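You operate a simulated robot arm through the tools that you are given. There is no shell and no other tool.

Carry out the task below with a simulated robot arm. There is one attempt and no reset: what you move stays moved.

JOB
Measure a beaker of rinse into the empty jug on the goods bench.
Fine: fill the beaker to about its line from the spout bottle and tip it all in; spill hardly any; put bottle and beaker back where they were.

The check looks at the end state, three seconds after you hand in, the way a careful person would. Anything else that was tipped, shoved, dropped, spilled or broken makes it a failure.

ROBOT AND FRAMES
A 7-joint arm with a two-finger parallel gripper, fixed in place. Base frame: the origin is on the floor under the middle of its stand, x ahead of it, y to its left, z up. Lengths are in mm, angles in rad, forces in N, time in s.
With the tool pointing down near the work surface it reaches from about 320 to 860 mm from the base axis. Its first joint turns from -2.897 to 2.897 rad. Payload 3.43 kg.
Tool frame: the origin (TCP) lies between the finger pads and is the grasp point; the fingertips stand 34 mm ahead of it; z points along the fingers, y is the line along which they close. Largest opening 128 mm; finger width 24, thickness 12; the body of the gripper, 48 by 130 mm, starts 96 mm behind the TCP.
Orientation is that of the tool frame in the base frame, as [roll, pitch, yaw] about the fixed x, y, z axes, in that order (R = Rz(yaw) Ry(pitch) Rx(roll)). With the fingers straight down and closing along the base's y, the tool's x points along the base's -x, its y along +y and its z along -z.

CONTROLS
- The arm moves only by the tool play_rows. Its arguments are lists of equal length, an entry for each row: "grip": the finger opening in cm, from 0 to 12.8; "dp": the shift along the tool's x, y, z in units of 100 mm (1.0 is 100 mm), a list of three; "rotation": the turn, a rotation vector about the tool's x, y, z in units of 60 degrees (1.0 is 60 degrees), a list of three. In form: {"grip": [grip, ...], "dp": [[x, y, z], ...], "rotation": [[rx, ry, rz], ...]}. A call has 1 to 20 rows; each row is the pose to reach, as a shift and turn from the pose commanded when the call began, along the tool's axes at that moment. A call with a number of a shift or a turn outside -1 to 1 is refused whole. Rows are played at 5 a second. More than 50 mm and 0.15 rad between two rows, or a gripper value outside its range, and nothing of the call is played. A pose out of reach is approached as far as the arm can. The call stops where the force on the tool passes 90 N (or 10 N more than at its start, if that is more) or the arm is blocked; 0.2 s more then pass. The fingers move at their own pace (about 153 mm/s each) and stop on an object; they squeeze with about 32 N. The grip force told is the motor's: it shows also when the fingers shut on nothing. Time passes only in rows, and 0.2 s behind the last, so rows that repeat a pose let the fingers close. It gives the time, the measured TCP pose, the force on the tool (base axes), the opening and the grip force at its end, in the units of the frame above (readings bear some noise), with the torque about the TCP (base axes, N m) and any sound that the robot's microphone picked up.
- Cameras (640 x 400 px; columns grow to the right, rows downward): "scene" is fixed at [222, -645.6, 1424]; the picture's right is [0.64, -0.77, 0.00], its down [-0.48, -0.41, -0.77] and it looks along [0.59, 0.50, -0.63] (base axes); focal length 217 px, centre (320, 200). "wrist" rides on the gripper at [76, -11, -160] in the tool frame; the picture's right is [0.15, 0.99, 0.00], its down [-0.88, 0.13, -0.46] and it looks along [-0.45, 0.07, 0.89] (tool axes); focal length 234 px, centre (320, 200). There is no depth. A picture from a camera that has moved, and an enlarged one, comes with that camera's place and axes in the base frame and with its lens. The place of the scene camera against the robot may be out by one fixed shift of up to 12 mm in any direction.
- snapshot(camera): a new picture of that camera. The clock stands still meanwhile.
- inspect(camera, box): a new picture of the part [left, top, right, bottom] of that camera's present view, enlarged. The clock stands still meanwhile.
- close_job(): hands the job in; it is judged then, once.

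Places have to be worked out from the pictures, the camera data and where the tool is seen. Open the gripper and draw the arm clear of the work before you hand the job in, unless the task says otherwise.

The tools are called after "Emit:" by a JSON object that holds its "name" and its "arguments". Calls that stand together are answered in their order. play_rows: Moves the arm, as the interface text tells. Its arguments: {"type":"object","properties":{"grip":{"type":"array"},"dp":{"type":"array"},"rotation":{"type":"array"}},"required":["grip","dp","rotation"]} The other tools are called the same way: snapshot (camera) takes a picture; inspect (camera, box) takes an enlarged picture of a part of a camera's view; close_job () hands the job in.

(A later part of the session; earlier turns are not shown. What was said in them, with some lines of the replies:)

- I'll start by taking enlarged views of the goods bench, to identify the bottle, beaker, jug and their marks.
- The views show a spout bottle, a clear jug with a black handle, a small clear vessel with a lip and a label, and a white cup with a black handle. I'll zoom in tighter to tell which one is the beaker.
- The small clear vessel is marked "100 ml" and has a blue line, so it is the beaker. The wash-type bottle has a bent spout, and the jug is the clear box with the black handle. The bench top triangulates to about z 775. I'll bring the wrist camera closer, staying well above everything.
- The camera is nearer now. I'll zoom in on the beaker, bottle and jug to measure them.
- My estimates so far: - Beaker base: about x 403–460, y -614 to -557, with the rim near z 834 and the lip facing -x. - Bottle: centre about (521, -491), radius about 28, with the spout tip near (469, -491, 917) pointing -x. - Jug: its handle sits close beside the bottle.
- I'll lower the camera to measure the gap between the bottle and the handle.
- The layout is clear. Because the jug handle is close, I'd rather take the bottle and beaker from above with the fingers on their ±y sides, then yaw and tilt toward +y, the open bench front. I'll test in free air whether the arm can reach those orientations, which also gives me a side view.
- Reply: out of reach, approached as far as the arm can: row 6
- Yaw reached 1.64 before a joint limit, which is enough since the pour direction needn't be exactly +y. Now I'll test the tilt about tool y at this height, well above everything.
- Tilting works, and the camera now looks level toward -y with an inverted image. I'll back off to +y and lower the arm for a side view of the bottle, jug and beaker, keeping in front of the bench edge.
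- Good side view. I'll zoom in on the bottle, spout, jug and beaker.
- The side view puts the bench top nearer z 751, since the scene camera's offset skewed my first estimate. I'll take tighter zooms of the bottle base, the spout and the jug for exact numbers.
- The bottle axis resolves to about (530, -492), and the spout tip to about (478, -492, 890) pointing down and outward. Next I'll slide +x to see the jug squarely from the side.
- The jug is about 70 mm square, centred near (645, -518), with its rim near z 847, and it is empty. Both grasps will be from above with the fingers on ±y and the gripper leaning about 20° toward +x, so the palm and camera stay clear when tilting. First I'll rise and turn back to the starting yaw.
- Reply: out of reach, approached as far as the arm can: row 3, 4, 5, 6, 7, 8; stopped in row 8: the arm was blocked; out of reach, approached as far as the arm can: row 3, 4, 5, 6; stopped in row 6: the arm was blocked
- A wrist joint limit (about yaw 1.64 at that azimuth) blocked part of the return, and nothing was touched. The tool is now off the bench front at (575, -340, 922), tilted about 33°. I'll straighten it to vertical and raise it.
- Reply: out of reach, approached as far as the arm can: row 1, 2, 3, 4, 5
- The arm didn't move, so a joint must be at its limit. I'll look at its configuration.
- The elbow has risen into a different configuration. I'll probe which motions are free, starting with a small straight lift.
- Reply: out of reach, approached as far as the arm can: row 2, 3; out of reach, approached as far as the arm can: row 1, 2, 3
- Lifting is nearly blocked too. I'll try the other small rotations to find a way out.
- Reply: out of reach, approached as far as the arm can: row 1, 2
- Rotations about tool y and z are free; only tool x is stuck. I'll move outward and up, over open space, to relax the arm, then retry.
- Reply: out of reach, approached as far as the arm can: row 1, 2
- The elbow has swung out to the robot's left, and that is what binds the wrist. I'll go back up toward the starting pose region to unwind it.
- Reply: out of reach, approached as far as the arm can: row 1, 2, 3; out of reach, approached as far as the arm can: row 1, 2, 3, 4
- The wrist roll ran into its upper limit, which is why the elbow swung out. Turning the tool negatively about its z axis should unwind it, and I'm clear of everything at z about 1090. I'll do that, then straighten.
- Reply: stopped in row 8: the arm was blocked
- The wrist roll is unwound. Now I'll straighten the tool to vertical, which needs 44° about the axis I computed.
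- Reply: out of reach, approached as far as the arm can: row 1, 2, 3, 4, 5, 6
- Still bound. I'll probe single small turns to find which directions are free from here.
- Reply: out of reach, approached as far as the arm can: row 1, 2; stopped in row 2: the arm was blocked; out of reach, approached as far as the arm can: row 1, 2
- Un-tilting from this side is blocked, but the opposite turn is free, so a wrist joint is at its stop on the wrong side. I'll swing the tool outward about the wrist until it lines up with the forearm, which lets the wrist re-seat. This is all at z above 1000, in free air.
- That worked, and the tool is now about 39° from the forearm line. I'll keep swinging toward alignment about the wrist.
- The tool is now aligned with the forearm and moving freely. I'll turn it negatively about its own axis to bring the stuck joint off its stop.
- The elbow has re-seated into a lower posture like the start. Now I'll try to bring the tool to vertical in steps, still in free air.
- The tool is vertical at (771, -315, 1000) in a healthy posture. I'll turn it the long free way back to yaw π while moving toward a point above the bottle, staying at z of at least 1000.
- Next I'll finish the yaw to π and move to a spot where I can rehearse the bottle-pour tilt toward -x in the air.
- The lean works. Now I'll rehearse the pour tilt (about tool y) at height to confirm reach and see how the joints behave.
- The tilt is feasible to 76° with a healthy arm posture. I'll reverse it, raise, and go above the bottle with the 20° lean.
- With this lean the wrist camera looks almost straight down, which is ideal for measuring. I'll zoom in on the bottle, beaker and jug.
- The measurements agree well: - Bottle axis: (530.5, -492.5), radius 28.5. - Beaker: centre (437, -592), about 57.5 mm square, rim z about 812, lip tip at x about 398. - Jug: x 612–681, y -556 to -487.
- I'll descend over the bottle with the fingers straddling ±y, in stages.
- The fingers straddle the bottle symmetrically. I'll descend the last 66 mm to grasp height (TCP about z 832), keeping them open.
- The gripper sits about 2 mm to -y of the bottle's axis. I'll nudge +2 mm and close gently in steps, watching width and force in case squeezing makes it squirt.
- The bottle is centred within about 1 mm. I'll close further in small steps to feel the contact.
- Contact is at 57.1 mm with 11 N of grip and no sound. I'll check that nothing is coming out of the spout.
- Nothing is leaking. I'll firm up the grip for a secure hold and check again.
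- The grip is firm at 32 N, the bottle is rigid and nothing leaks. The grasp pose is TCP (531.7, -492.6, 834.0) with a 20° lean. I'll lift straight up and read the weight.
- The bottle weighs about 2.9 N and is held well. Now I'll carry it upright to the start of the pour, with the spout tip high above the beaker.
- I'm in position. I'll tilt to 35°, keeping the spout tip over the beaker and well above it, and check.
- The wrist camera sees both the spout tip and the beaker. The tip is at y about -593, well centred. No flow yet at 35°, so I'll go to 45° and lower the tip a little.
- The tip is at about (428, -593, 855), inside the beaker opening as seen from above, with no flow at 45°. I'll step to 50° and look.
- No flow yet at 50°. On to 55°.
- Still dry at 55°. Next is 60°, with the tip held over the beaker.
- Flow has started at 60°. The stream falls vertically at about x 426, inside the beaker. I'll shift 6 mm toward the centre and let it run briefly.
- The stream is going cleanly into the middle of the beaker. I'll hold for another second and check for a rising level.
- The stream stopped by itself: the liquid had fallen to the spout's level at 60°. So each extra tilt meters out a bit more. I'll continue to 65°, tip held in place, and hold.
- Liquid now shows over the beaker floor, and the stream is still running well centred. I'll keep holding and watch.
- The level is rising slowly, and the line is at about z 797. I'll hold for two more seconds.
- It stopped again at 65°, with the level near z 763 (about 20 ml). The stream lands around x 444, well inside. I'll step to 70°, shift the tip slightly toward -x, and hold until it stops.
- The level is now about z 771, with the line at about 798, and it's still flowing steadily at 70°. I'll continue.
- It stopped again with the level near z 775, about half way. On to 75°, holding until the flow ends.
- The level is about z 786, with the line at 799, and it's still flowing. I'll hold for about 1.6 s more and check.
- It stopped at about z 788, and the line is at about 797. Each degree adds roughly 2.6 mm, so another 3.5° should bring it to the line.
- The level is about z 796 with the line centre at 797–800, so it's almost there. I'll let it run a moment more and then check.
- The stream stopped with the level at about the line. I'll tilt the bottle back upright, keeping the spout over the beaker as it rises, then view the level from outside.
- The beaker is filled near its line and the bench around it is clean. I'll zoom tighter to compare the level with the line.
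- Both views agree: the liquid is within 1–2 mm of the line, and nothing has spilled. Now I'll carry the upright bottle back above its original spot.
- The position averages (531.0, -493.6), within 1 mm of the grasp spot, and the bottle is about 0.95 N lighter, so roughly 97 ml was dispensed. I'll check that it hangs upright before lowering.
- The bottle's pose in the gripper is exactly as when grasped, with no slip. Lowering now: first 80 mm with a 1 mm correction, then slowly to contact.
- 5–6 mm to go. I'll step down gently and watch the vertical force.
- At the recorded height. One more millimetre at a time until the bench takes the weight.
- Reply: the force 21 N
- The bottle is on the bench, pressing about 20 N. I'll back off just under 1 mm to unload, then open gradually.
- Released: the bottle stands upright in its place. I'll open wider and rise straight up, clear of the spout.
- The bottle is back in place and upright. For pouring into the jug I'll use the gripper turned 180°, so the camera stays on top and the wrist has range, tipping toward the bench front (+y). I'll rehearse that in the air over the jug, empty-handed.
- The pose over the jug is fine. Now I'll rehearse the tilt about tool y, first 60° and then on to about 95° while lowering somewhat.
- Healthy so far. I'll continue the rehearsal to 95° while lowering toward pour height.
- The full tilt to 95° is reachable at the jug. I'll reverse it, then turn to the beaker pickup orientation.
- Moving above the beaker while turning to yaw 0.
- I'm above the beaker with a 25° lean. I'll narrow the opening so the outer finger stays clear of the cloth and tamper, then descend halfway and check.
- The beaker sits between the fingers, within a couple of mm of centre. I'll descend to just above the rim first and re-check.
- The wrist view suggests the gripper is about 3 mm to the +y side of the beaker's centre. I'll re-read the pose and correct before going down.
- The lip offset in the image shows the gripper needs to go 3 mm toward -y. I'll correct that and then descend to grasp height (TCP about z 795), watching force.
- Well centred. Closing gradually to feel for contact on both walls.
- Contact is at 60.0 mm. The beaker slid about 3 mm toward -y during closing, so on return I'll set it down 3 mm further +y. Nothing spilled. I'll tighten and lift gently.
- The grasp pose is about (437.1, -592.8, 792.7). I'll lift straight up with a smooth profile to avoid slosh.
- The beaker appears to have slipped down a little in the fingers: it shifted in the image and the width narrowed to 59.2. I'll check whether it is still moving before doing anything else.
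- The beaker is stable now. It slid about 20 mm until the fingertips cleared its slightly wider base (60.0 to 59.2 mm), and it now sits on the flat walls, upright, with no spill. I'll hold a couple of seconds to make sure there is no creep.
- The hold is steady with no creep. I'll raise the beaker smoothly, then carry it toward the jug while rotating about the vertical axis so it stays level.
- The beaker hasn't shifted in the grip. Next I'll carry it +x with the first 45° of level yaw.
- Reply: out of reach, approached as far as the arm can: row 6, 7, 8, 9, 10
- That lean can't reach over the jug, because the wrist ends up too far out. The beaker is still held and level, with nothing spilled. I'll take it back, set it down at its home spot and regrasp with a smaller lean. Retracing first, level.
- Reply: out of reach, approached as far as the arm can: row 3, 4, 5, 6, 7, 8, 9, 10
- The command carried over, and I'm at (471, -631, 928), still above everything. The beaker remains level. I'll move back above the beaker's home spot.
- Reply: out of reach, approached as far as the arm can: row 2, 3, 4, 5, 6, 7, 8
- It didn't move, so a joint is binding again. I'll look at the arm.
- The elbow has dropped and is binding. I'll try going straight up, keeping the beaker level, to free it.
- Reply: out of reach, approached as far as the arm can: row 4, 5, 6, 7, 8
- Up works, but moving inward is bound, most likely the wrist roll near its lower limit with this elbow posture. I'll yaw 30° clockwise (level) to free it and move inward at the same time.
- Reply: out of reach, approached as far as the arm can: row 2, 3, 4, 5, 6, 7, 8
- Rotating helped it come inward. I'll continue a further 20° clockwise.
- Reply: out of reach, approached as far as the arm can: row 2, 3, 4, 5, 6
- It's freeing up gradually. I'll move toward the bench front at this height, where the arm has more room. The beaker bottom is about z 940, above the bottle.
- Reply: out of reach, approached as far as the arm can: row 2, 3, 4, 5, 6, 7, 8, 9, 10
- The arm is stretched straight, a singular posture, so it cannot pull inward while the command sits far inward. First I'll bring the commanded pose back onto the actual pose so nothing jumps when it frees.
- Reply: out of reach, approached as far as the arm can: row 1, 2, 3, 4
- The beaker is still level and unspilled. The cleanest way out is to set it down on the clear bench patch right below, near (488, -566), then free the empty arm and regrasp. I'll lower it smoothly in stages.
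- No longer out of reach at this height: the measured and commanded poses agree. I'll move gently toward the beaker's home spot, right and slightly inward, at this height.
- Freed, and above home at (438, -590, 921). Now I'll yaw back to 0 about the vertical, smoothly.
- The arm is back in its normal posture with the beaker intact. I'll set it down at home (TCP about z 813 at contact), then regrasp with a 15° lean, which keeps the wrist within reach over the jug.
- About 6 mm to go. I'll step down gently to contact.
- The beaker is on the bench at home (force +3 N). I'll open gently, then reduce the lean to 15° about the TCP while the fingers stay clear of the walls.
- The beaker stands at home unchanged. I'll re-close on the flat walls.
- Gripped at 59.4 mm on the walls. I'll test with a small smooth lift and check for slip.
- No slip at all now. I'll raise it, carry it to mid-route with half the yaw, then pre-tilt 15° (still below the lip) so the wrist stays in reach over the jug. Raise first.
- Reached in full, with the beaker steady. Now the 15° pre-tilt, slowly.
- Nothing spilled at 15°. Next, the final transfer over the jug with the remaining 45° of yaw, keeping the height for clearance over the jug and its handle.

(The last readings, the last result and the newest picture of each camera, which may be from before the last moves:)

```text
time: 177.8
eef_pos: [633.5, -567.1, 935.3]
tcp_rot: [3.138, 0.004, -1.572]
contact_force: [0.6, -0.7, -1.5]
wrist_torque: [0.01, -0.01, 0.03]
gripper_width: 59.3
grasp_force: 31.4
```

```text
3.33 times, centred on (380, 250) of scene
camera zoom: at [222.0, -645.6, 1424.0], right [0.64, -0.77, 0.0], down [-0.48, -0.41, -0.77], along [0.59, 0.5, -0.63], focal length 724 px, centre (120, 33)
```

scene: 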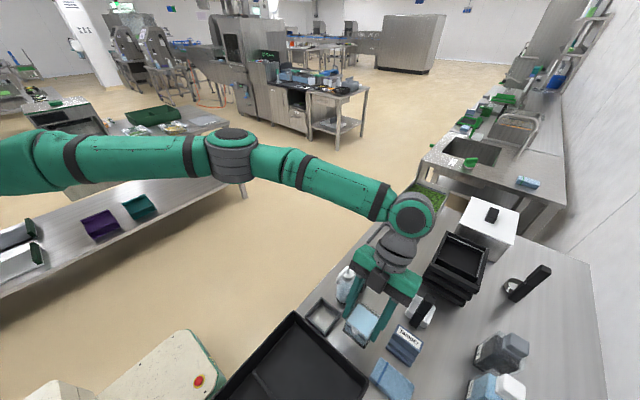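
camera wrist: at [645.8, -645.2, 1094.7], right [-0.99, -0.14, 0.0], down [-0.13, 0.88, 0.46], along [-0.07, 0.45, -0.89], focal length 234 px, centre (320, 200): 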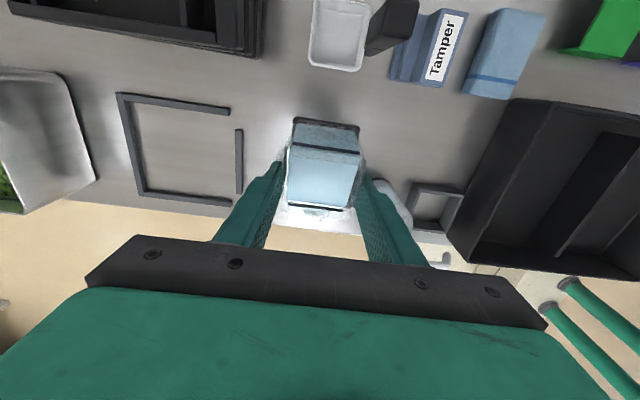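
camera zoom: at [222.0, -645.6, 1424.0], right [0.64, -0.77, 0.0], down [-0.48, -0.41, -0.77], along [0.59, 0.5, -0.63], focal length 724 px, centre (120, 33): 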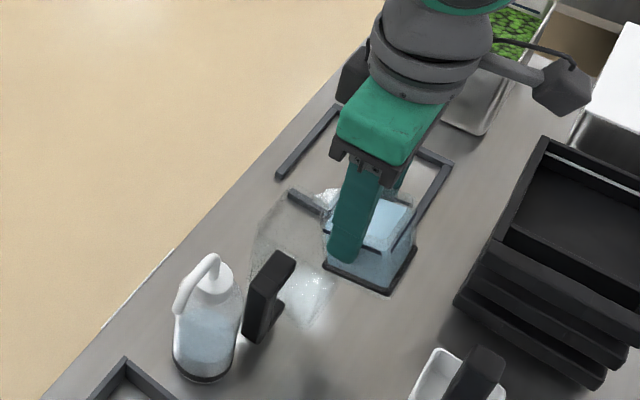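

The lip projects inside the jug opening, over about (634, -531). I'll tilt on to 25° while lowering, and look for first flow.

Emit:
{"name": "play_rows", "arguments": {"grip": [5.2, 5.2, 5.2, 5.2, 5.2, 5.2, 5.2, 5.2], "dp": [[0.0, 0, 0.012], [0.001, 0, 0.045], [0.002, -0.001, 0.095], [0.003, -0.002, 0.14], [0.004, -0.003, 0.18], [0.005, -0.003, 0.21], [0.006, -0.004, 0.23], [0.006, -0.004, 0.24]], "rotation": [[0, 0.01, 0], [0, 0.035, 0], [0, 0.068, 0], [0, 0.1, 0], [0, 0.128, 0], [0, 0.15, 0], [0, 0.163, 0], [0, 0.167, 0]]}}

Emit:
{"name": "inspect", "arguments": {"camera": "wrist", "box": [230, 90, 410, 250]}}

Emit:
{"name": "inspect", "arguments": {"camera": "scene", "box": [340, 210, 430, 300]}}

```text
time: 179.6
eef_pos: [633.3, -568.4, 911.5]
tcp_rot: [3.141, -0.171, -1.573]
contact_force: [0.4, 0.0, -2.1]
wrist_torque: [0.05, 0.01, 0.03]
gripper_width: 59.4
grasp_force: 31.6
```

```text
2.50 times, centred on (320, 170) of wrist
camera zoom: at [646.0, -617.2, 1081.7], right [-0.99, -0.14, 0.03], down [-0.13, 0.95, 0.3], along [-0.07, 0.29, -0.95], focal length 585 px, centre (320, 275)
```

zoom: 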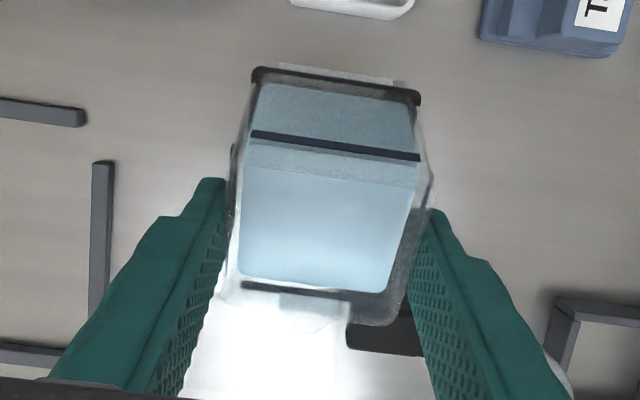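

```text
4.44 times, centred on (385, 255) of scene
camera zoom: at [222.0, -645.6, 1424.0], right [0.64, -0.77, 0.0], down [-0.48, -0.41, -0.77], along [0.59, 0.5, -0.63], focal length 965 px, centre (31, -44)
```

zoom: 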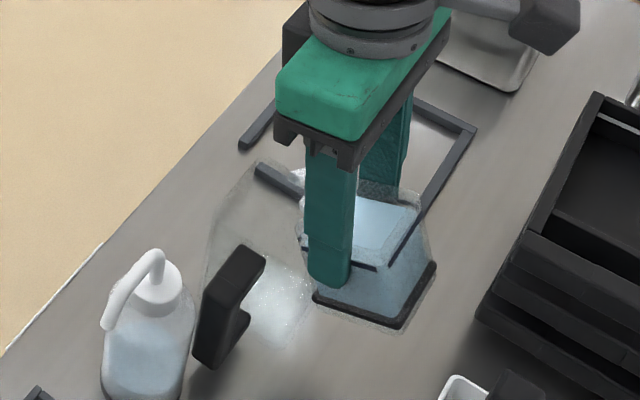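

No flow yet at 25°. I'll tilt to 32°, watching.

Emit:
{"name": "play_rows", "arguments": {"grip": [5.2, 5.2, 5.2, 5.2], "dp": [[-0.01, 0, 0.014], [-0.02, 0, 0.027], [-0.029, 0, 0.041], [-0.038, 0, 0.054]], "rotation": [[0, 0.029, 0], [0, 0.058, 0], [0, 0.088, 0], [0, 0.117, 0]]}}

Emit:
{"name": "inspect", "arguments": {"camera": "wrist", "box": [230, 90, 410, 250]}}

Emit:
{"name": "inspect", "arguments": {"camera": "scene", "box": [340, 210, 430, 300]}}

```text
time: 180.6
eef_pos: [633.1, -566.0, 905.8]
tcp_rot: [3.139, -0.295, -1.571]
contact_force: [-0.7, 0.0, -1.0]
wrist_torque: [0.03, -0.01, -0.02]
gripper_width: 59.3
grasp_force: 31.9
```

```text
2.50 times, centred on (320, 170) of wrist
camera zoom: at [645.2, -593.1, 1080.3], right [-0.99, -0.14, 0.04], down [-0.13, 0.98, 0.18], along [-0.07, 0.17, -0.98], focal length 585 px, centre (320, 275)
```

zoom: 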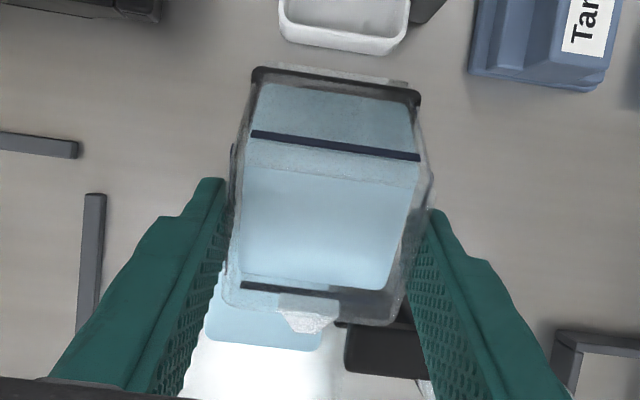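

```text
4.44 times, centred on (385, 255) of scene
camera zoom: at [222.0, -645.6, 1424.0], right [0.64, -0.77, 0.0], down [-0.48, -0.41, -0.77], along [0.59, 0.5, -0.63], focal length 965 px, centre (31, -44)
```

zoom: 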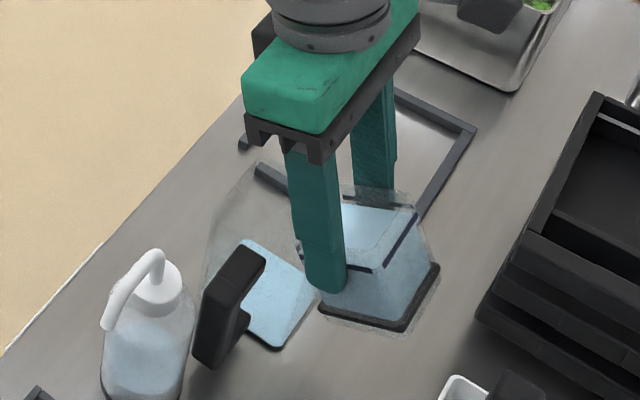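

Liquid is already collecting in the jug and the bench is dry. I'll continue to 40°.

Emit:
{"name": "play_rows", "arguments": {"grip": [5.2, 5.2, 5.2, 5.2, 5.2, 5.2], "dp": [[-0.011, 0, -0.003], [-0.022, 0, -0.006], [-0.034, 0, -0.01], [-0.045, 0, -0.013], [-0.045, 0, -0.013], [-0.045, 0, -0.013]], "rotation": [[0, 0.033, 0], [0, 0.067, 0], [0, 0.1, 0], [0, 0.133, 0], [0, 0.133, 0], [0, 0.133, 0]]}}

Emit:
{"name": "inspect", "arguments": {"camera": "wrist", "box": [230, 90, 410, 250]}}

Emit:
{"name": "inspect", "arguments": {"camera": "scene", "box": [340, 210, 430, 300]}}

```text
time: 182.0
eef_pos: [633.2, -560.6, 905.8]
tcp_rot: [3.14, -0.435, -1.572]
contact_force: [0.1, 0.4, -2.0]
wrist_torque: [0.03, 0.02, 0.02]
gripper_width: 59.6
grasp_force: 32.1
```

```text
2.50 times, centred on (320, 170) of wrist
camera zoom: at [645.7, -564.2, 1081.7], right [-0.99, -0.13, 0.06], down [-0.13, 0.99, 0.04], along [-0.07, 0.03, -1.0], focal length 585 px, centre (320, 275)
```

zoom: 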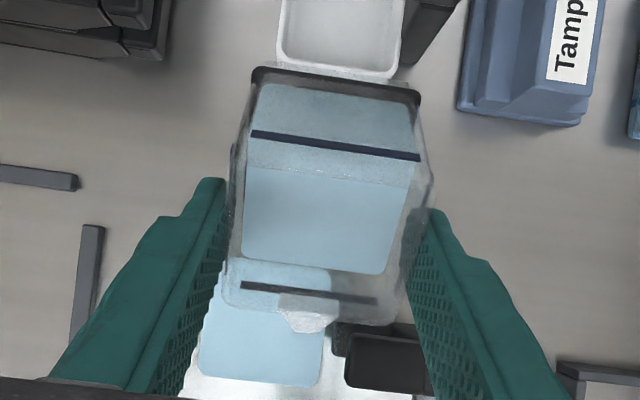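

```text
4.44 times, centred on (385, 255) of scene
camera zoom: at [222.0, -645.6, 1424.0], right [0.64, -0.77, 0.0], down [-0.48, -0.41, -0.77], along [0.59, 0.5, -0.63], focal length 965 px, centre (31, -44)
```

zoom: 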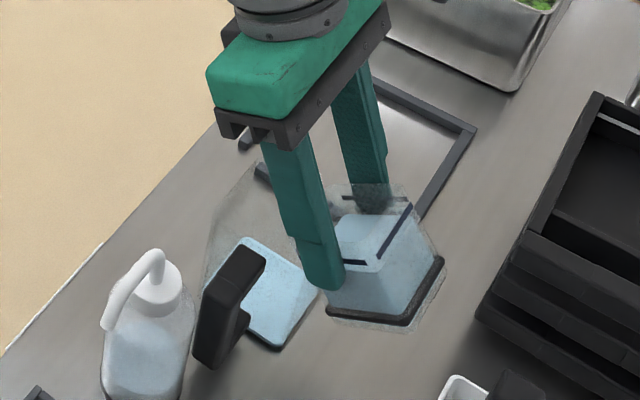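

All going in cleanly. I'll continue to 50° and 60° with short holds.

Emit:
{"name": "play_rows", "arguments": {"grip": [5.2, 5.2, 5.2, 5.2, 5.2, 5.2, 5.2], "dp": [[-0.014, 0, -0.007], [-0.028, 0, -0.014], [-0.042, 0, -0.022], [-0.057, 0, -0.029], [-0.057, 0, -0.029], [-0.057, 0, -0.029], [-0.057, 0, -0.029]], "rotation": [[0, 0.042, 0], [0, 0.083, 0], [0, 0.125, 0], [0, 0.167, 0], [0, 0.167, 0], [0, 0.167, 0], [0, 0.167, 0]]}}

Emit:
{"name": "play_rows", "arguments": {"grip": [5.2, 5.2, 5.2, 5.2, 5.2, 5.2, 5.2], "dp": [[-0.013, 0, -0.012], [-0.026, 0, -0.024], [-0.038, 0, -0.037], [-0.051, 0, -0.049], [-0.051, 0, -0.049], [-0.051, 0, -0.049], [-0.051, 0, -0.049]], "rotation": [[0, 0.042, 0], [0, 0.083, 0], [0, 0.125, 0], [0, 0.167, 0], [0, 0.167, 0], [0, 0.167, 0], [0, 0.167, 0]]}}

Emit:
{"name": "inspect", "arguments": {"camera": "wrist", "box": [230, 90, 410, 250]}}

Emit:
{"name": "inspect", "arguments": {"camera": "scene", "box": [340, 210, 430, 300]}}

```text
time: 183.6
eef_pos: [633.5, -553.8, 905.7]
tcp_rot: [3.141, -0.61, -1.571]
contact_force: [-0.4, -0.9, -0.9]
wrist_torque: [0.03, 0.01, 0.02]
gripper_width: 59.2
grasp_force: 32.8
```

```text
time: 185.2
eef_pos: [633.1, -546.4, 905.5]
tcp_rot: [3.14, -0.783, -1.572]
contact_force: [-0.5, -0.1, -0.9]
wrist_torque: [0.02, -0.01, 0.01]
gripper_width: 59.3
grasp_force: 31.2
```

```text
2.50 times, centred on (320, 170) of wrist
camera zoom: at [645.2, -489.7, 1072.3], right [-0.99, -0.1, 0.1], down [-0.13, 0.95, -0.3], along [-0.07, -0.31, -0.95], focal length 585 px, centre (320, 275)
```

zoom: 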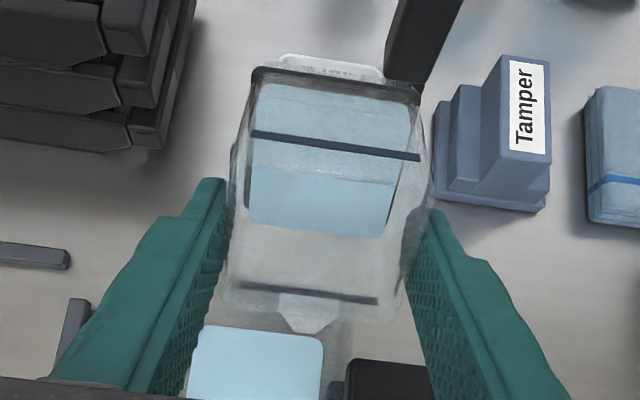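

```text
4.44 times, centred on (385, 255) of scene
camera zoom: at [222.0, -645.6, 1424.0], right [0.64, -0.77, 0.0], down [-0.48, -0.41, -0.77], along [0.59, 0.5, -0.63], focal length 965 px, centre (31, -44)
```

zoom: 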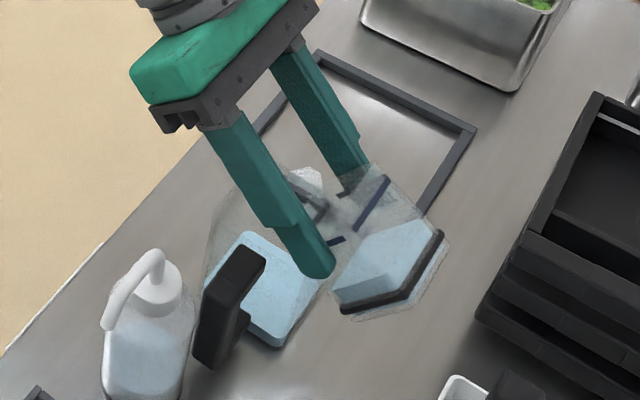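

Over half has been transferred, all inside the jug. Continuing to 75° and then 90°.

Emit:
{"name": "play_rows", "arguments": {"grip": [5.2, 5.2, 5.2, 5.2, 5.2, 5.2, 5.2, 5.2, 5.2], "dp": [[-0.011, 0, -0.017], [-0.021, 0, -0.034], [-0.032, 0, -0.051], [-0.043, 0, -0.069], [-0.053, 0, -0.086], [-0.064, 0, -0.103], [-0.064, 0, -0.103], [-0.064, 0, -0.103], [-0.064, 0, -0.103]], "rotation": [[0, 0.042, 0], [0, 0.083, 0], [0, 0.125, 0], [0, 0.167, 0], [0, 0.208, 0], [0, 0.25, 0], [0, 0.25, 0], [0, 0.25, 0], [0, 0.25, 0]]}}

Emit:
{"name": "inspect", "arguments": {"camera": "scene", "box": [340, 210, 430, 300]}}

Emit:
{"name": "inspect", "arguments": {"camera": "wrist", "box": [230, 90, 410, 250]}}

```text
time: 187.2
eef_pos: [633.6, -534.9, 909.4]
tcp_rot: [3.14, -1.046, -1.571]
contact_force: [0.7, 0.3, -0.9]
wrist_torque: [0.05, -0.02, 0.03]
gripper_width: 59.0
grasp_force: 32.1
```

```text
4.44 times, centred on (385, 255) of scene
camera zoom: at [222.0, -645.6, 1424.0], right [0.64, -0.77, 0.0], down [-0.48, -0.41, -0.77], along [0.59, 0.5, -0.63], focal length 965 px, centre (31, -44)
```

zoom: 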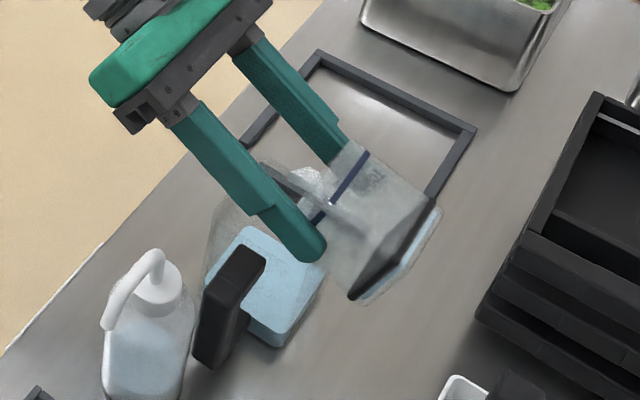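

```text
2.50 times, centred on (320, 170) of wrist
camera zoom: at [645.8, -436.5, 1055.7], right [-0.99, -0.07, 0.13], down [-0.13, 0.84, -0.53], along [-0.07, -0.54, -0.84], focal length 585 px, centre (320, 275)
```

zoom: 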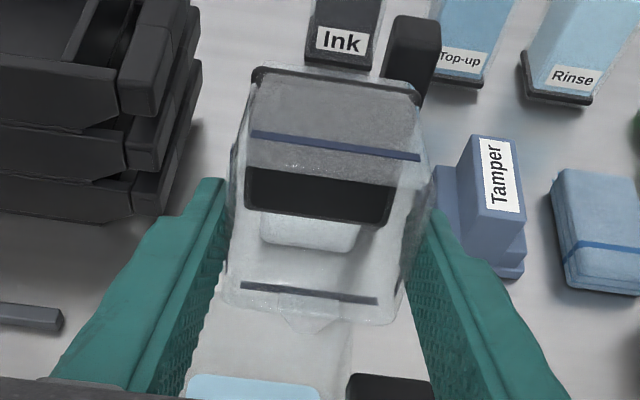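

The beaker already looks empty at 75°. I'll tip on to 90° and 105° to drain the last drops, with holds.

Emit:
{"name": "play_rows", "arguments": {"grip": [5.2, 5.2, 5.2, 5.2, 5.2, 5.2, 5.2, 5.2], "dp": [[-0.01, 0, -0.018], [-0.02, 0, -0.035], [-0.03, 0, -0.053], [-0.041, 0, -0.071], [-0.051, 0, -0.088], [-0.061, 0, -0.106], [-0.061, 0, -0.106], [-0.061, 0, -0.106]], "rotation": [[0, 0.042, 0], [0, 0.083, 0], [0, 0.125, 0], [0, 0.167, 0], [0, 0.208, 0], [0, 0.25, 0], [0, 0.25, 0], [0, 0.25, 0]]}}

Emit:
{"name": "play_rows", "arguments": {"grip": [5.2, 5.2, 5.2, 5.2, 5.2, 5.2, 5.2, 5.2, 5.2, 5.2], "dp": [[-0.009, 0, -0.018], [-0.019, 0, -0.036], [-0.028, 0, -0.054], [-0.037, 0, -0.071], [-0.047, 0, -0.089], [-0.056, 0, -0.107], [-0.056, 0, -0.107], [-0.056, 0, -0.107], [-0.056, 0, -0.107], [-0.056, 0, -0.107]], "rotation": [[0, 0.042, 0], [0, 0.083, 0], [0, 0.125, 0], [0, 0.167, 0], [0, 0.208, 0], [0, 0.25, 0], [0, 0.25, 0], [0, 0.25, 0], [0, 0.25, 0], [0, 0.25, 0]]}}

Emit:
{"name": "inspect", "arguments": {"camera": "scene", "box": [320, 200, 440, 310]}}

Emit:
{"name": "inspect", "arguments": {"camera": "wrist", "box": [230, 90, 410, 250]}}

```text
time: 189.0
eef_pos: [632.3, -522.2, 908.5]
tcp_rot: [3.137, -1.307, -1.569]
contact_force: [-0.6, 0.2, -1.1]
wrist_torque: [0.01, 0.0, -0.01]
gripper_width: 59.3
grasp_force: 32.5
```

```text
time: 191.2
eef_pos: [632.9, -510.9, 904.7]
tcp_rot: [2.648, -1.569, -1.079]
contact_force: [0.8, 0.2, -1.4]
wrist_torque: [0.05, 0.0, -0.03]
gripper_width: 59.0
grasp_force: 31.4
```

```text
3.64 times, centred on (380, 255) of scene
camera zoom: at [222.0, -645.6, 1424.0], right [0.64, -0.77, 0.0], down [-0.48, -0.41, -0.77], along [0.59, 0.5, -0.63], focal length 790 px, centre (102, 0)
```

zoom: 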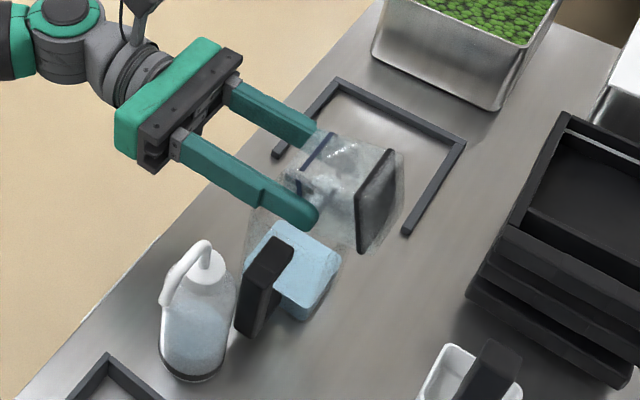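

```text
2.50 times, centred on (320, 170) of wrist
camera zoom: at [645.4, -352.9, 981.8], right [-0.99, 0.0, 0.15], down [-0.13, 0.46, -0.88], along [-0.07, -0.89, -0.45], focal length 585 px, centre (320, 275)
```

zoom: 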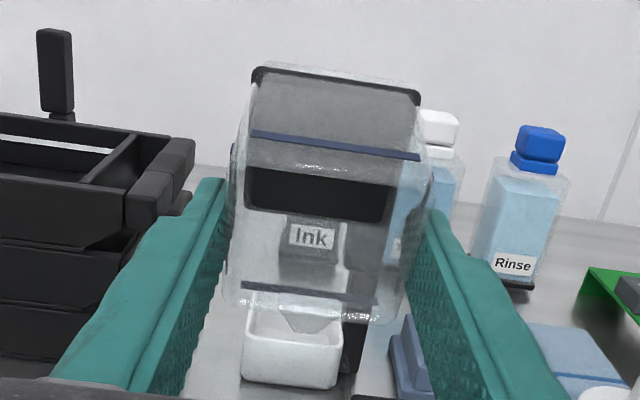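

The beaker is empty and the liquid is all in the jug. I'll tilt back along the same path above the jug.

Emit:
{"name": "play_rows", "arguments": {"grip": [5.2, 5.2, 5.2, 5.2, 5.2, 5.2], "dp": [[0.004, 0, 0.04], [0.009, 0, 0.08], [0.013, 0, 0.12], [0.017, 0, 0.16], [0.022, 0, 0.2], [0.026, 0, 0.24]], "rotation": [[0, -0.083, 0], [0, -0.167, 0], [0, -0.25, 0], [0, -0.333, 0], [0, -0.417, 0], [0, -0.5, 0]]}}

Emit:
{"name": "play_rows", "arguments": {"grip": [5.2, 5.2, 5.2, 5.2, 5.2, 5.2], "dp": [[0.013, 0, 0.034], [0.025, 0, 0.069], [0.038, 0, 0.103], [0.05, 0, 0.137], [0.063, 0, 0.172], [0.075, 0, 0.206]], "rotation": [[0, -0.083, 0], [0, -0.167, 0], [0, -0.25, 0], [0, -0.333, 0], [0, -0.417, 0], [0, -0.5, 0]]}}

Emit:
{"name": "play_rows", "arguments": {"grip": [5.2, 5.2, 5.2, 5.2, 5.2, 5.2, 5.2], "dp": [[0.035, 0, -0.03], [0.07, 0, -0.06], [0.105, 0, -0.09], [0.14, 0, -0.12], [0.175, 0, -0.15], [0.21, 0, -0.18], [0.242, 0, -0.209]], "rotation": [[0, -0.071, 0], [0, -0.143, 0], [0, -0.214, 0], [0, -0.286, 0], [0, -0.357, 0], [0, -0.429, 0], [0, -0.5, 0]]}}

Emit:
{"name": "inspect", "arguments": {"camera": "scene", "box": [320, 200, 440, 310]}}

```text
time: 192.6
eef_pos: [635.0, -535.1, 909.4]
tcp_rot: [3.137, -1.044, -1.568]
contact_force: [-0.5, 0.1, -1.5]
wrist_torque: [0.03, 0.01, 0.03]
gripper_width: 59.1
grasp_force: 32.2
```

```text
time: 194.0
eef_pos: [633.8, -556.6, 904.4]
tcp_rot: [3.141, -0.521, -1.569]
contact_force: [-0.5, 0.1, -1.7]
wrist_torque: [-0.03, 0.02, 0.02]
gripper_width: 58.9
grasp_force: 32.2
```

```text
time: 195.6
eef_pos: [634.9, -566.2, 937.0]
tcp_rot: [3.139, 0.004, -1.57]
contact_force: [1.6, 0.4, 0.0]
wrist_torque: [-0.06, 0.07, 0.02]
gripper_width: 59.3
grasp_force: 31.6
```

```text
3.64 times, centred on (380, 255) of scene
camera zoom: at [222.0, -645.6, 1424.0], right [0.64, -0.77, 0.0], down [-0.48, -0.41, -0.77], along [0.59, 0.5, -0.63], focal length 790 px, centre (102, 0)
```

zoom: 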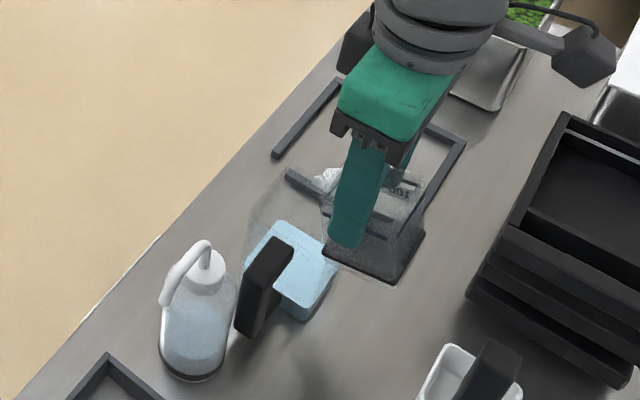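

Clean. Now I'll retrace the carry: back over the bench with the yaw reversed, then level the empty beaker.

Emit:
{"name": "play_rows", "arguments": {"grip": [5.2, 5.2, 5.2, 5.2, 5.2, 5.2, 5.2, 5.2, 5.2, 5.2], "dp": [[0.003, 0.02, 0], [0.01, 0.08, 0], [0.024, 0.18, 0], [0.042, 0.31, 0], [0.062, 0.46, 0], [0.083, 0.62, 0], [0.102, 0.77, 0], [0.118, 0.89, 0], [0.127, 0.96, 0], [0.13, 0.98, 0]], "rotation": [[0, 0, -0.015], [0, 0, -0.06], [0, 0, -0.138], [0, 0, -0.237], [0, 0, -0.352], [0, 0, -0.475], [0, 0, -0.59], [0, 0, -0.68], [0, 0, -0.735], [0, 0, -0.75]]}}

Emit:
{"name": "play_rows", "arguments": {"grip": [5.2, 5.2, 5.2, 5.2, 5.2], "dp": [[0, 0, 0], [0, 0, 0], [0, 0, 0], [0, 0, 0], [0, 0, 0]], "rotation": [[0, -0.05, 0], [0, -0.1, 0], [0, -0.15, 0], [0, -0.2, 0], [0, -0.25, 0]]}}

Emit:
{"name": "play_rows", "arguments": {"grip": [5.2, 5.2, 5.2, 5.2, 5.2, 5.2, 5.2, 5.2, 5.2, 5.2], "dp": [[-0.012, 0.015, 0.003], [-0.049, 0.061, 0.013], [-0.109, 0.137, 0.029], [-0.189, 0.236, 0.051], [-0.286, 0.358, 0.077], [-0.383, 0.479, 0.103], [-0.474, 0.594, 0.127], [-0.547, 0.685, 0.147], [-0.596, 0.746, 0.16], [-0.608, 0.761, 0.163]], "rotation": [[-0.004, 0, -0.014], [-0.016, 0, -0.058], [-0.035, 0, -0.13], [-0.06, 0, -0.225], [-0.091, 0, -0.341], [-0.122, 0, -0.456], [-0.151, 0, -0.565], [-0.175, 0, -0.652], [-0.19, 0, -0.71], [-0.194, 0, -0.7245]]}}

Emit:
{"name": "snapshot", "arguments": {"camera": "scene"}}

```text
time: 197.8
eef_pos: [535.6, -580.5, 935.6]
tcp_rot: [-3.141, 0.0, -0.785]
contact_force: [-0.5, 0.8, 0.0]
wrist_torque: [-0.02, 0.02, 0.0]
gripper_width: 59.2
grasp_force: 32.2
```

```text
time: 199.0
eef_pos: [535.6, -581.0, 934.7]
tcp_rot: [3.142, 0.266, -0.785]
contact_force: [-0.9, -0.9, -0.3]
wrist_torque: [-0.04, 0.04, -0.02]
gripper_width: 59.0
grasp_force: 32.3
```

```text
time: 201.2
eef_pos: [438.8, -590.9, 935.5]
tcp_rot: [-3.139, 0.262, 0.0]
contact_force: [0.0, 0.5, -0.2]
wrist_torque: [0.03, 0.01, -0.01]
gripper_width: 59.2
grasp_force: 32.0
```

```text
taken
```

scene: 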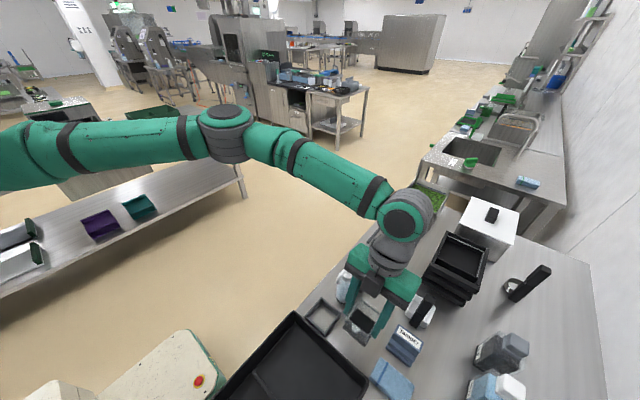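

I'm above home with the empty beaker level. Lowering in stages.

Emit:
{"name": "play_rows", "arguments": {"grip": [5.2, 5.2, 5.2, 5.2, 5.2, 5.2], "dp": [[0.03, -0.001, 0.12], [0.075, -0.002, 0.29], [0.12, -0.004, 0.47], [0.165, -0.005, 0.64], [0.195, -0.006, 0.77], [0.21, -0.007, 0.824]], "rotation": [[0, 0, 0], [0, 0, 0], [0, 0, 0], [0, 0, 0], [0, 0, 0], [0, 0, 0]]}}

Emit:
{"name": "play_rows", "arguments": {"grip": [5.2, 5.2, 5.2], "dp": [[0.02, 0, 0.08], [0.045, 0, 0.17], [0.057, 0, 0.213]], "rotation": [[0, 0, 0], [0, 0, 0], [0, 0, 0]]}}

Emit:
{"name": "play_rows", "arguments": {"grip": [5.2], "dp": [[0, 0, 0]], "rotation": [[0, 0, 0]]}}

Emit:
{"name": "play_rows", "arguments": {"grip": [5.2], "dp": [[0, 0, 0]], "rotation": [[0, 0, 0]]}}

Emit:
{"name": "play_rows", "arguments": {"grip": [5.2], "dp": [[0, 0, 0]], "rotation": [[0, 0, 0]]}}

Emit:
{"name": "inspect", "arguments": {"camera": "wrist", "box": [220, 60, 420, 250]}}

```text
time: 202.6
eef_pos: [435.3, -589.3, 851.8]
tcp_rot: [-3.141, 0.262, -0.002]
contact_force: [-0.3, -0.7, -0.6]
wrist_torque: [-0.03, 0.01, 0.02]
gripper_width: 59.2
grasp_force: 32.0
```

```text
time: 203.4
eef_pos: [435.7, -588.6, 828.1]
tcp_rot: [-3.139, 0.262, -0.001]
contact_force: [-0.5, -1.4, -0.8]
wrist_torque: [-0.01, 0.02, 0.03]
gripper_width: 58.9
grasp_force: 32.1
```

```text
time: 203.8
eef_pos: [436.1, -588.5, 829.1]
tcp_rot: [-3.139, 0.265, -0.001]
contact_force: [0.0, -0.3, -1.4]
wrist_torque: [-0.03, -0.04, 0.0]
gripper_width: 58.8
grasp_force: 31.7
```

```text
time: 204.2
eef_pos: [435.4, -589.4, 829.4]
tcp_rot: [-3.138, 0.264, 0.001]
contact_force: [0.5, -0.2, 0.4]
wrist_torque: [-0.03, -0.01, -0.03]
gripper_width: 58.9
grasp_force: 31.9
```

```text
time: 204.6
eef_pos: [436.2, -589.8, 828.8]
tcp_rot: [-3.139, 0.264, 0.001]
contact_force: [1.1, -0.1, -0.6]
wrist_torque: [-0.01, -0.01, 0.01]
gripper_width: 59.2
grasp_force: 32.2
```

```text
2.11 times, centred on (320, 155) of wrist
camera zoom: at [551.0, -579.3, 963.1], right [0.14, -0.99, -0.04], down [-0.73, -0.13, 0.67], along [-0.67, -0.06, -0.74], focal length 493 px, centre (320, 295)
```

zoom: 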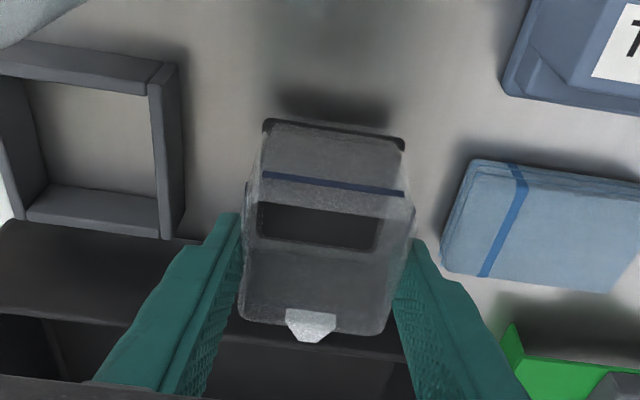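

Average is (435.9, -589.1, 828.9). I'll correct +1.5 mm in x and -0.8 mm in y and lower toward contact.

Emit:
{"name": "play_rows", "arguments": {"grip": [5.2, 5.2, 5.2], "dp": [[0.02, 0.008, 0.03], [0.035, 0.008, 0.08], [0.048, 0.008, 0.122]], "rotation": [[0, 0, 0], [0, 0, 0], [0, 0, 0]]}}

Emit:
{"name": "play_rows", "arguments": {"grip": [5.2, 5.2], "dp": [[0.0026, 0, 0.0097], [0.0026, 0, 0.0097]], "rotation": [[0, 0, 0], [0, 0, 0]]}}

Emit:
{"name": "play_rows", "arguments": {"grip": [5.2, 5.2], "dp": [[0.0026, 0, 0.0097], [0.0026, 0, 0.0097]], "rotation": [[0, 0, 0], [0, 0, 0]]}}

```text
time: 205.4
eef_pos: [436.7, -589.4, 815.3]
tcp_rot: [-3.14, 0.264, 0.001]
contact_force: [-0.2, 0.1, 2.2]
wrist_torque: [-0.02, -0.04, -0.01]
gripper_width: 59.3
grasp_force: 32.1
```

```text
time: 206.0
eef_pos: [437.7, -590.0, 816.2]
tcp_rot: [-3.142, 0.262, -0.001]
contact_force: [-1.3, 2.5, 18.8]
wrist_torque: [0.09, -0.12, 0.03]
gripper_width: 59.3
grasp_force: 31.8
```

```text
time: 206.6
eef_pos: [437.2, -589.4, 814.1]
tcp_rot: [-3.141, 0.262, -0.002]
contact_force: [1.7, 2.0, 24.7]
wrist_torque: [0.05, 0.09, 0.04]
gripper_width: 59.2
grasp_force: 32.1
```

The beaker is on the bench. I'll unload about 1.3 mm and open gently.

Emit:
{"name": "play_rows", "arguments": {"grip": [5.2, 5.2], "dp": [[-0.0034, 0, -0.0126], [-0.0034, 0, -0.0126]], "rotation": [[0, 0, 0], [0, 0, 0]]}}

Emit:
{"name": "play_rows", "arguments": {"grip": [5.8, 5.9, 6.0, 6.3, 7.0, 7.4], "dp": [[0, 0, 0], [0, 0, 0], [0, 0, 0], [0, 0, 0], [0, 0, 0], [0, 0, 0]], "rotation": [[0, 0, 0], [0, 0, 0], [0, 0, 0], [0, 0, 0], [0, 0, 0], [0, 0, 0]]}}

Emit:
{"name": "inspect", "arguments": {"camera": "wrist", "box": [220, 60, 420, 250]}}

Emit:
{"name": "inspect", "arguments": {"camera": "scene", "box": [320, 280, 410, 370]}}

```text
time: 207.2
eef_pos: [436.6, -590.1, 813.8]
tcp_rot: [-3.141, 0.263, -0.001]
contact_force: [3.0, -3.1, 11.2]
wrist_torque: [-0.43, -0.07, 0.07]
gripper_width: 59.1
grasp_force: 32.2
```

```text
time: 208.6
eef_pos: [437.4, -589.7, 815.8]
tcp_rot: [-3.14, 0.265, 0.0]
contact_force: [0.8, -0.1, 0.7]
wrist_torque: [-0.01, -0.01, 0.0]
gripper_width: 74.2
grasp_force: 0.1
```

```text
2.11 times, centred on (320, 155) of wrist
camera zoom: at [552.9, -580.6, 948.8], right [0.14, -0.99, -0.04], down [-0.73, -0.13, 0.67], along [-0.67, -0.06, -0.74], focal length 493 px, centre (320, 295)
```

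zoom: 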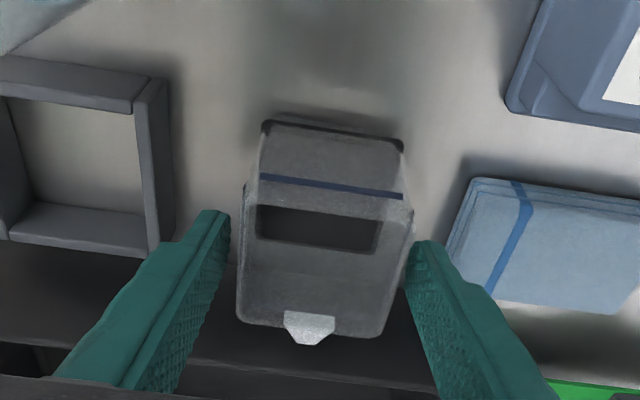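

```text
4.44 times, centred on (365, 325) of scene
camera zoom: at [222.0, -645.6, 1424.0], right [0.64, -0.77, 0.0], down [-0.48, -0.41, -0.77], along [0.59, 0.5, -0.63], focal length 965 px, centre (120, -356)
```

zoom: 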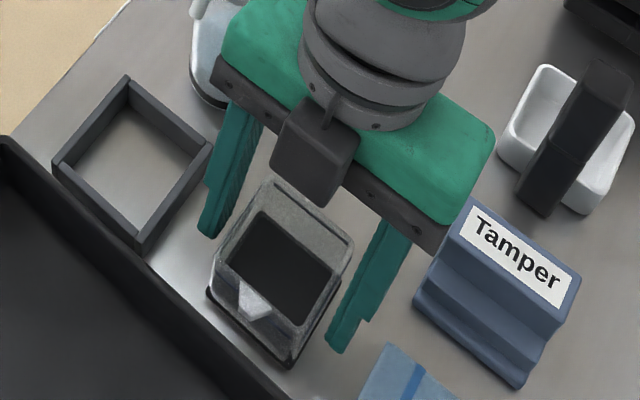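

The beaker stands at home, matching its original pixel position, and it's empty. I'll rise straight up and clear, then inspect everything.

Emit:
{"name": "play_rows", "arguments": {"grip": [7.4, 7.4, 7.4, 7.4], "dp": [[-0.03, 0, -0.12], [-0.09, 0, -0.34], [-0.17, 0, -0.63], [-0.246, 0, -0.918]], "rotation": [[0, 0, 0], [0, 0, 0], [0, 0, 0], [0, 0, 0]]}}

Emit:
{"name": "play_rows", "arguments": {"grip": [9.0, 10.0, 12.0, 12.8], "dp": [[-0.06, 0, -0.24], [-0.12, 0, -0.47], [-0.19, 0, -0.7], [-0.246, 0, -0.918]], "rotation": [[0, 0.06, 0], [0, 0.12, 0], [0, 0.19, 0], [0, 0.25, 0]]}}

Emit:
{"name": "snapshot", "arguments": {"camera": "scene"}}

Emit:
{"name": "snapshot", "arguments": {"camera": "wrist"}}

```text
time: 209.6
eef_pos: [438.1, -589.1, 908.2]
tcp_rot: [-3.14, 0.264, -0.001]
contact_force: [1.0, 0.4, 0.0]
wrist_torque: [-0.02, -0.01, -0.01]
gripper_width: 73.9
grasp_force: 0.0
```

```text
time: 210.6
eef_pos: [438.3, -590.4, 1004.3]
tcp_rot: [3.14, 0.001, -0.002]
contact_force: [-0.9, 0.9, 0.2]
wrist_torque: [0.01, 0.06, 0.0]
gripper_width: 127.9
grasp_force: 0.1
```

```text
taken
```

scene: 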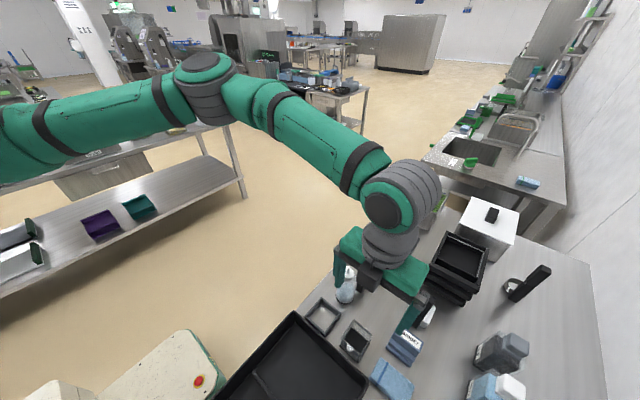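

```text
taken
camera wrist: at [514.8, -581.6, 1163.9], right [0.14, -0.99, 0.0], down [-0.88, -0.13, 0.46], along [-0.45, -0.06, -0.89], focal length 234 px, centre (320, 200)
```

wrist: 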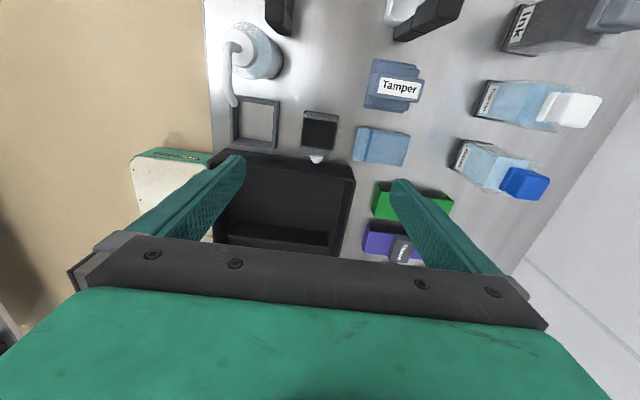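

I'll draw the arm clear, up and back off the bench, then do a final inspection.

Emit:
{"name": "play_rows", "arguments": {"grip": [12.8, 12.8, 12.8, 12.8], "dp": [[0, -0.1, -0.22], [0, -0.3, -0.45], [0, -0.6, -0.65], [0, -0.95, -0.8]], "rotation": [[0, 0, 0], [0, 0, 0], [0, 0, 0], [0, 0, 0]]}}

Emit:
{"name": "play_rows", "arguments": {"grip": [12.8, 12.8, 12.8, 12.8], "dp": [[0, -0.24, -0.2], [0, -0.48, -0.4], [0, -0.72, -0.6], [0, -0.95, -0.8]], "rotation": [[0, 0, 0], [0, 0, 0], [0, 0, 0], [0, 0, 0]]}}

Emit:
{"name": "snapshot", "arguments": {"camera": "scene"}}

Emit:
{"name": "inspect", "arguments": {"camera": "scene", "box": [280, 180, 480, 305]}}

Emit:
{"name": "inspect", "arguments": {"camera": "scene", "box": [300, 270, 540, 400]}}

Emit:
{"name": "inspect", "arguments": {"camera": "scene", "box": [330, 230, 420, 310]}}

```text
time: 211.6
eef_pos: [436.9, -494.2, 1084.0]
tcp_rot: [-3.139, 0.002, -0.001]
contact_force: [1.4, -1.0, -0.5]
wrist_torque: [0.04, 0.02, 0.0]
gripper_width: 128.1
grasp_force: 0.0
```

```text
time: 212.6
eef_pos: [436.5, -401.5, 1163.9]
tcp_rot: [-3.137, 0.001, -0.002]
contact_force: [0.9, 0.1, -0.5]
wrist_torque: [0.04, 0.01, 0.01]
gripper_width: 128.1
grasp_force: 0.1
```

```text
taken
```

scene: 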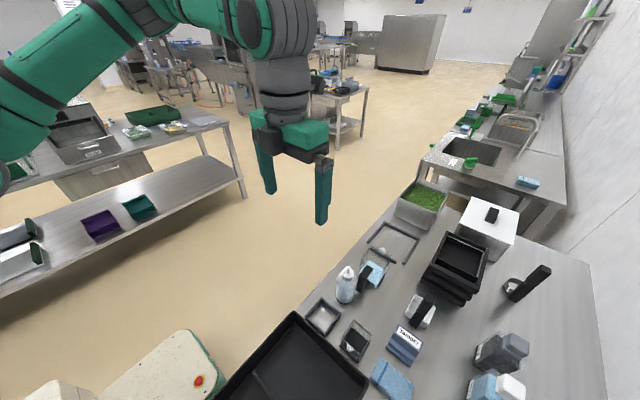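

```text
3.20 times, centred on (380, 242) of scene
camera zoom: at [222.0, -645.6, 1424.0], right [0.64, -0.77, 0.0], down [-0.48, -0.41, -0.77], along [0.59, 0.5, -0.63], focal length 695 px, centre (128, 64)
```

zoom: 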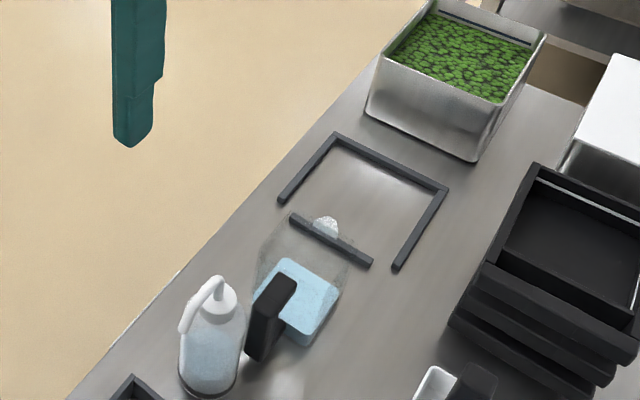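

```text
2.67 times, centred on (420, 335) of scene
camera zoom: at [222.0, -645.6, 1424.0], right [0.64, -0.77, 0.0], down [-0.48, -0.41, -0.77], along [0.59, 0.5, -0.63], focal length 579 px, centre (53, -160)
```

zoom: 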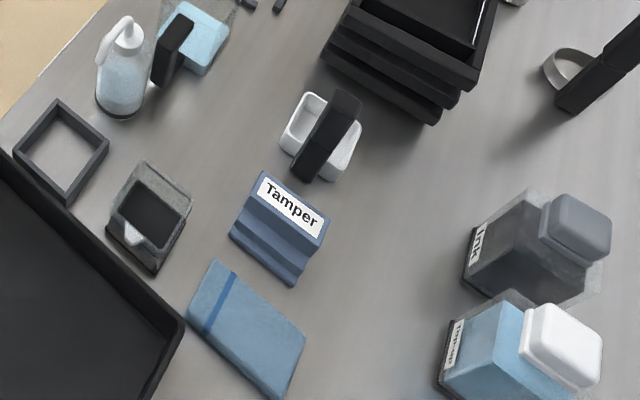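

```text
5.00 times, centred on (375, 270) of scene
camera zoom: at [222.0, -645.6, 1424.0], right [0.64, -0.77, 0.0], down [-0.48, -0.41, -0.77], along [0.59, 0.5, -0.63], focal length 1086 px, centre (45, -150)
```

zoom: 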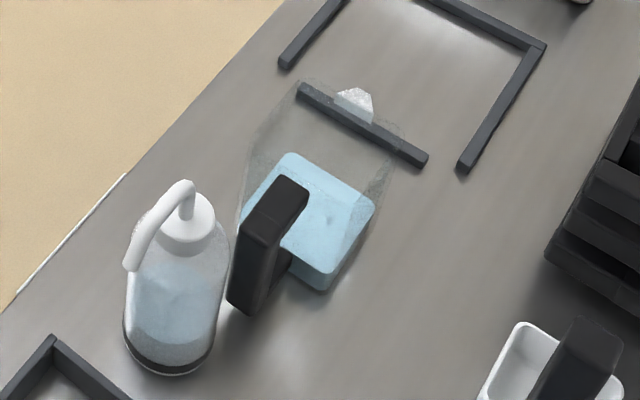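

The final check against the starting pictures is good. Bottle and beaker stand where they began, the jug holds the measured liquid, the bench is dry and nothing else has moved. The gripper is open and the arm is clear, so I'm handing in.

Emit:
{"name": "close_job", "arguments": {}}

```text
The job is handed in.
```

I filled the beaker from the spout bottle to within 1–2 mm of its line, then tipped all of it into the empty jug. The bottle and beaker are back where they started, judged against the opening pictures. I saw no spills on the bench, and nothing else looked tipped or moved. The job is handed in; I have not seen the result of the check.

- **Amount:** the bottle came back about 0.95 N lighter, which is roughly 97 ml. The beaker looked empty after tipping, and the jug shows the liquid in its base.
- **Beaker handling:** on the first pickup the beaker slid about 3 mm on the bench and then slipped about 20 mm down in the fingers, without spilling. I set it back at home and picked it up again with a different tilt before pouring. On the final placement I corrected for the 3 mm.
- **Arm reach:** the arm bound up twice at its joint or reach limits, once before I picked anything up and once while carrying the full beaker. Both times I freed it without touching or spilling anything.
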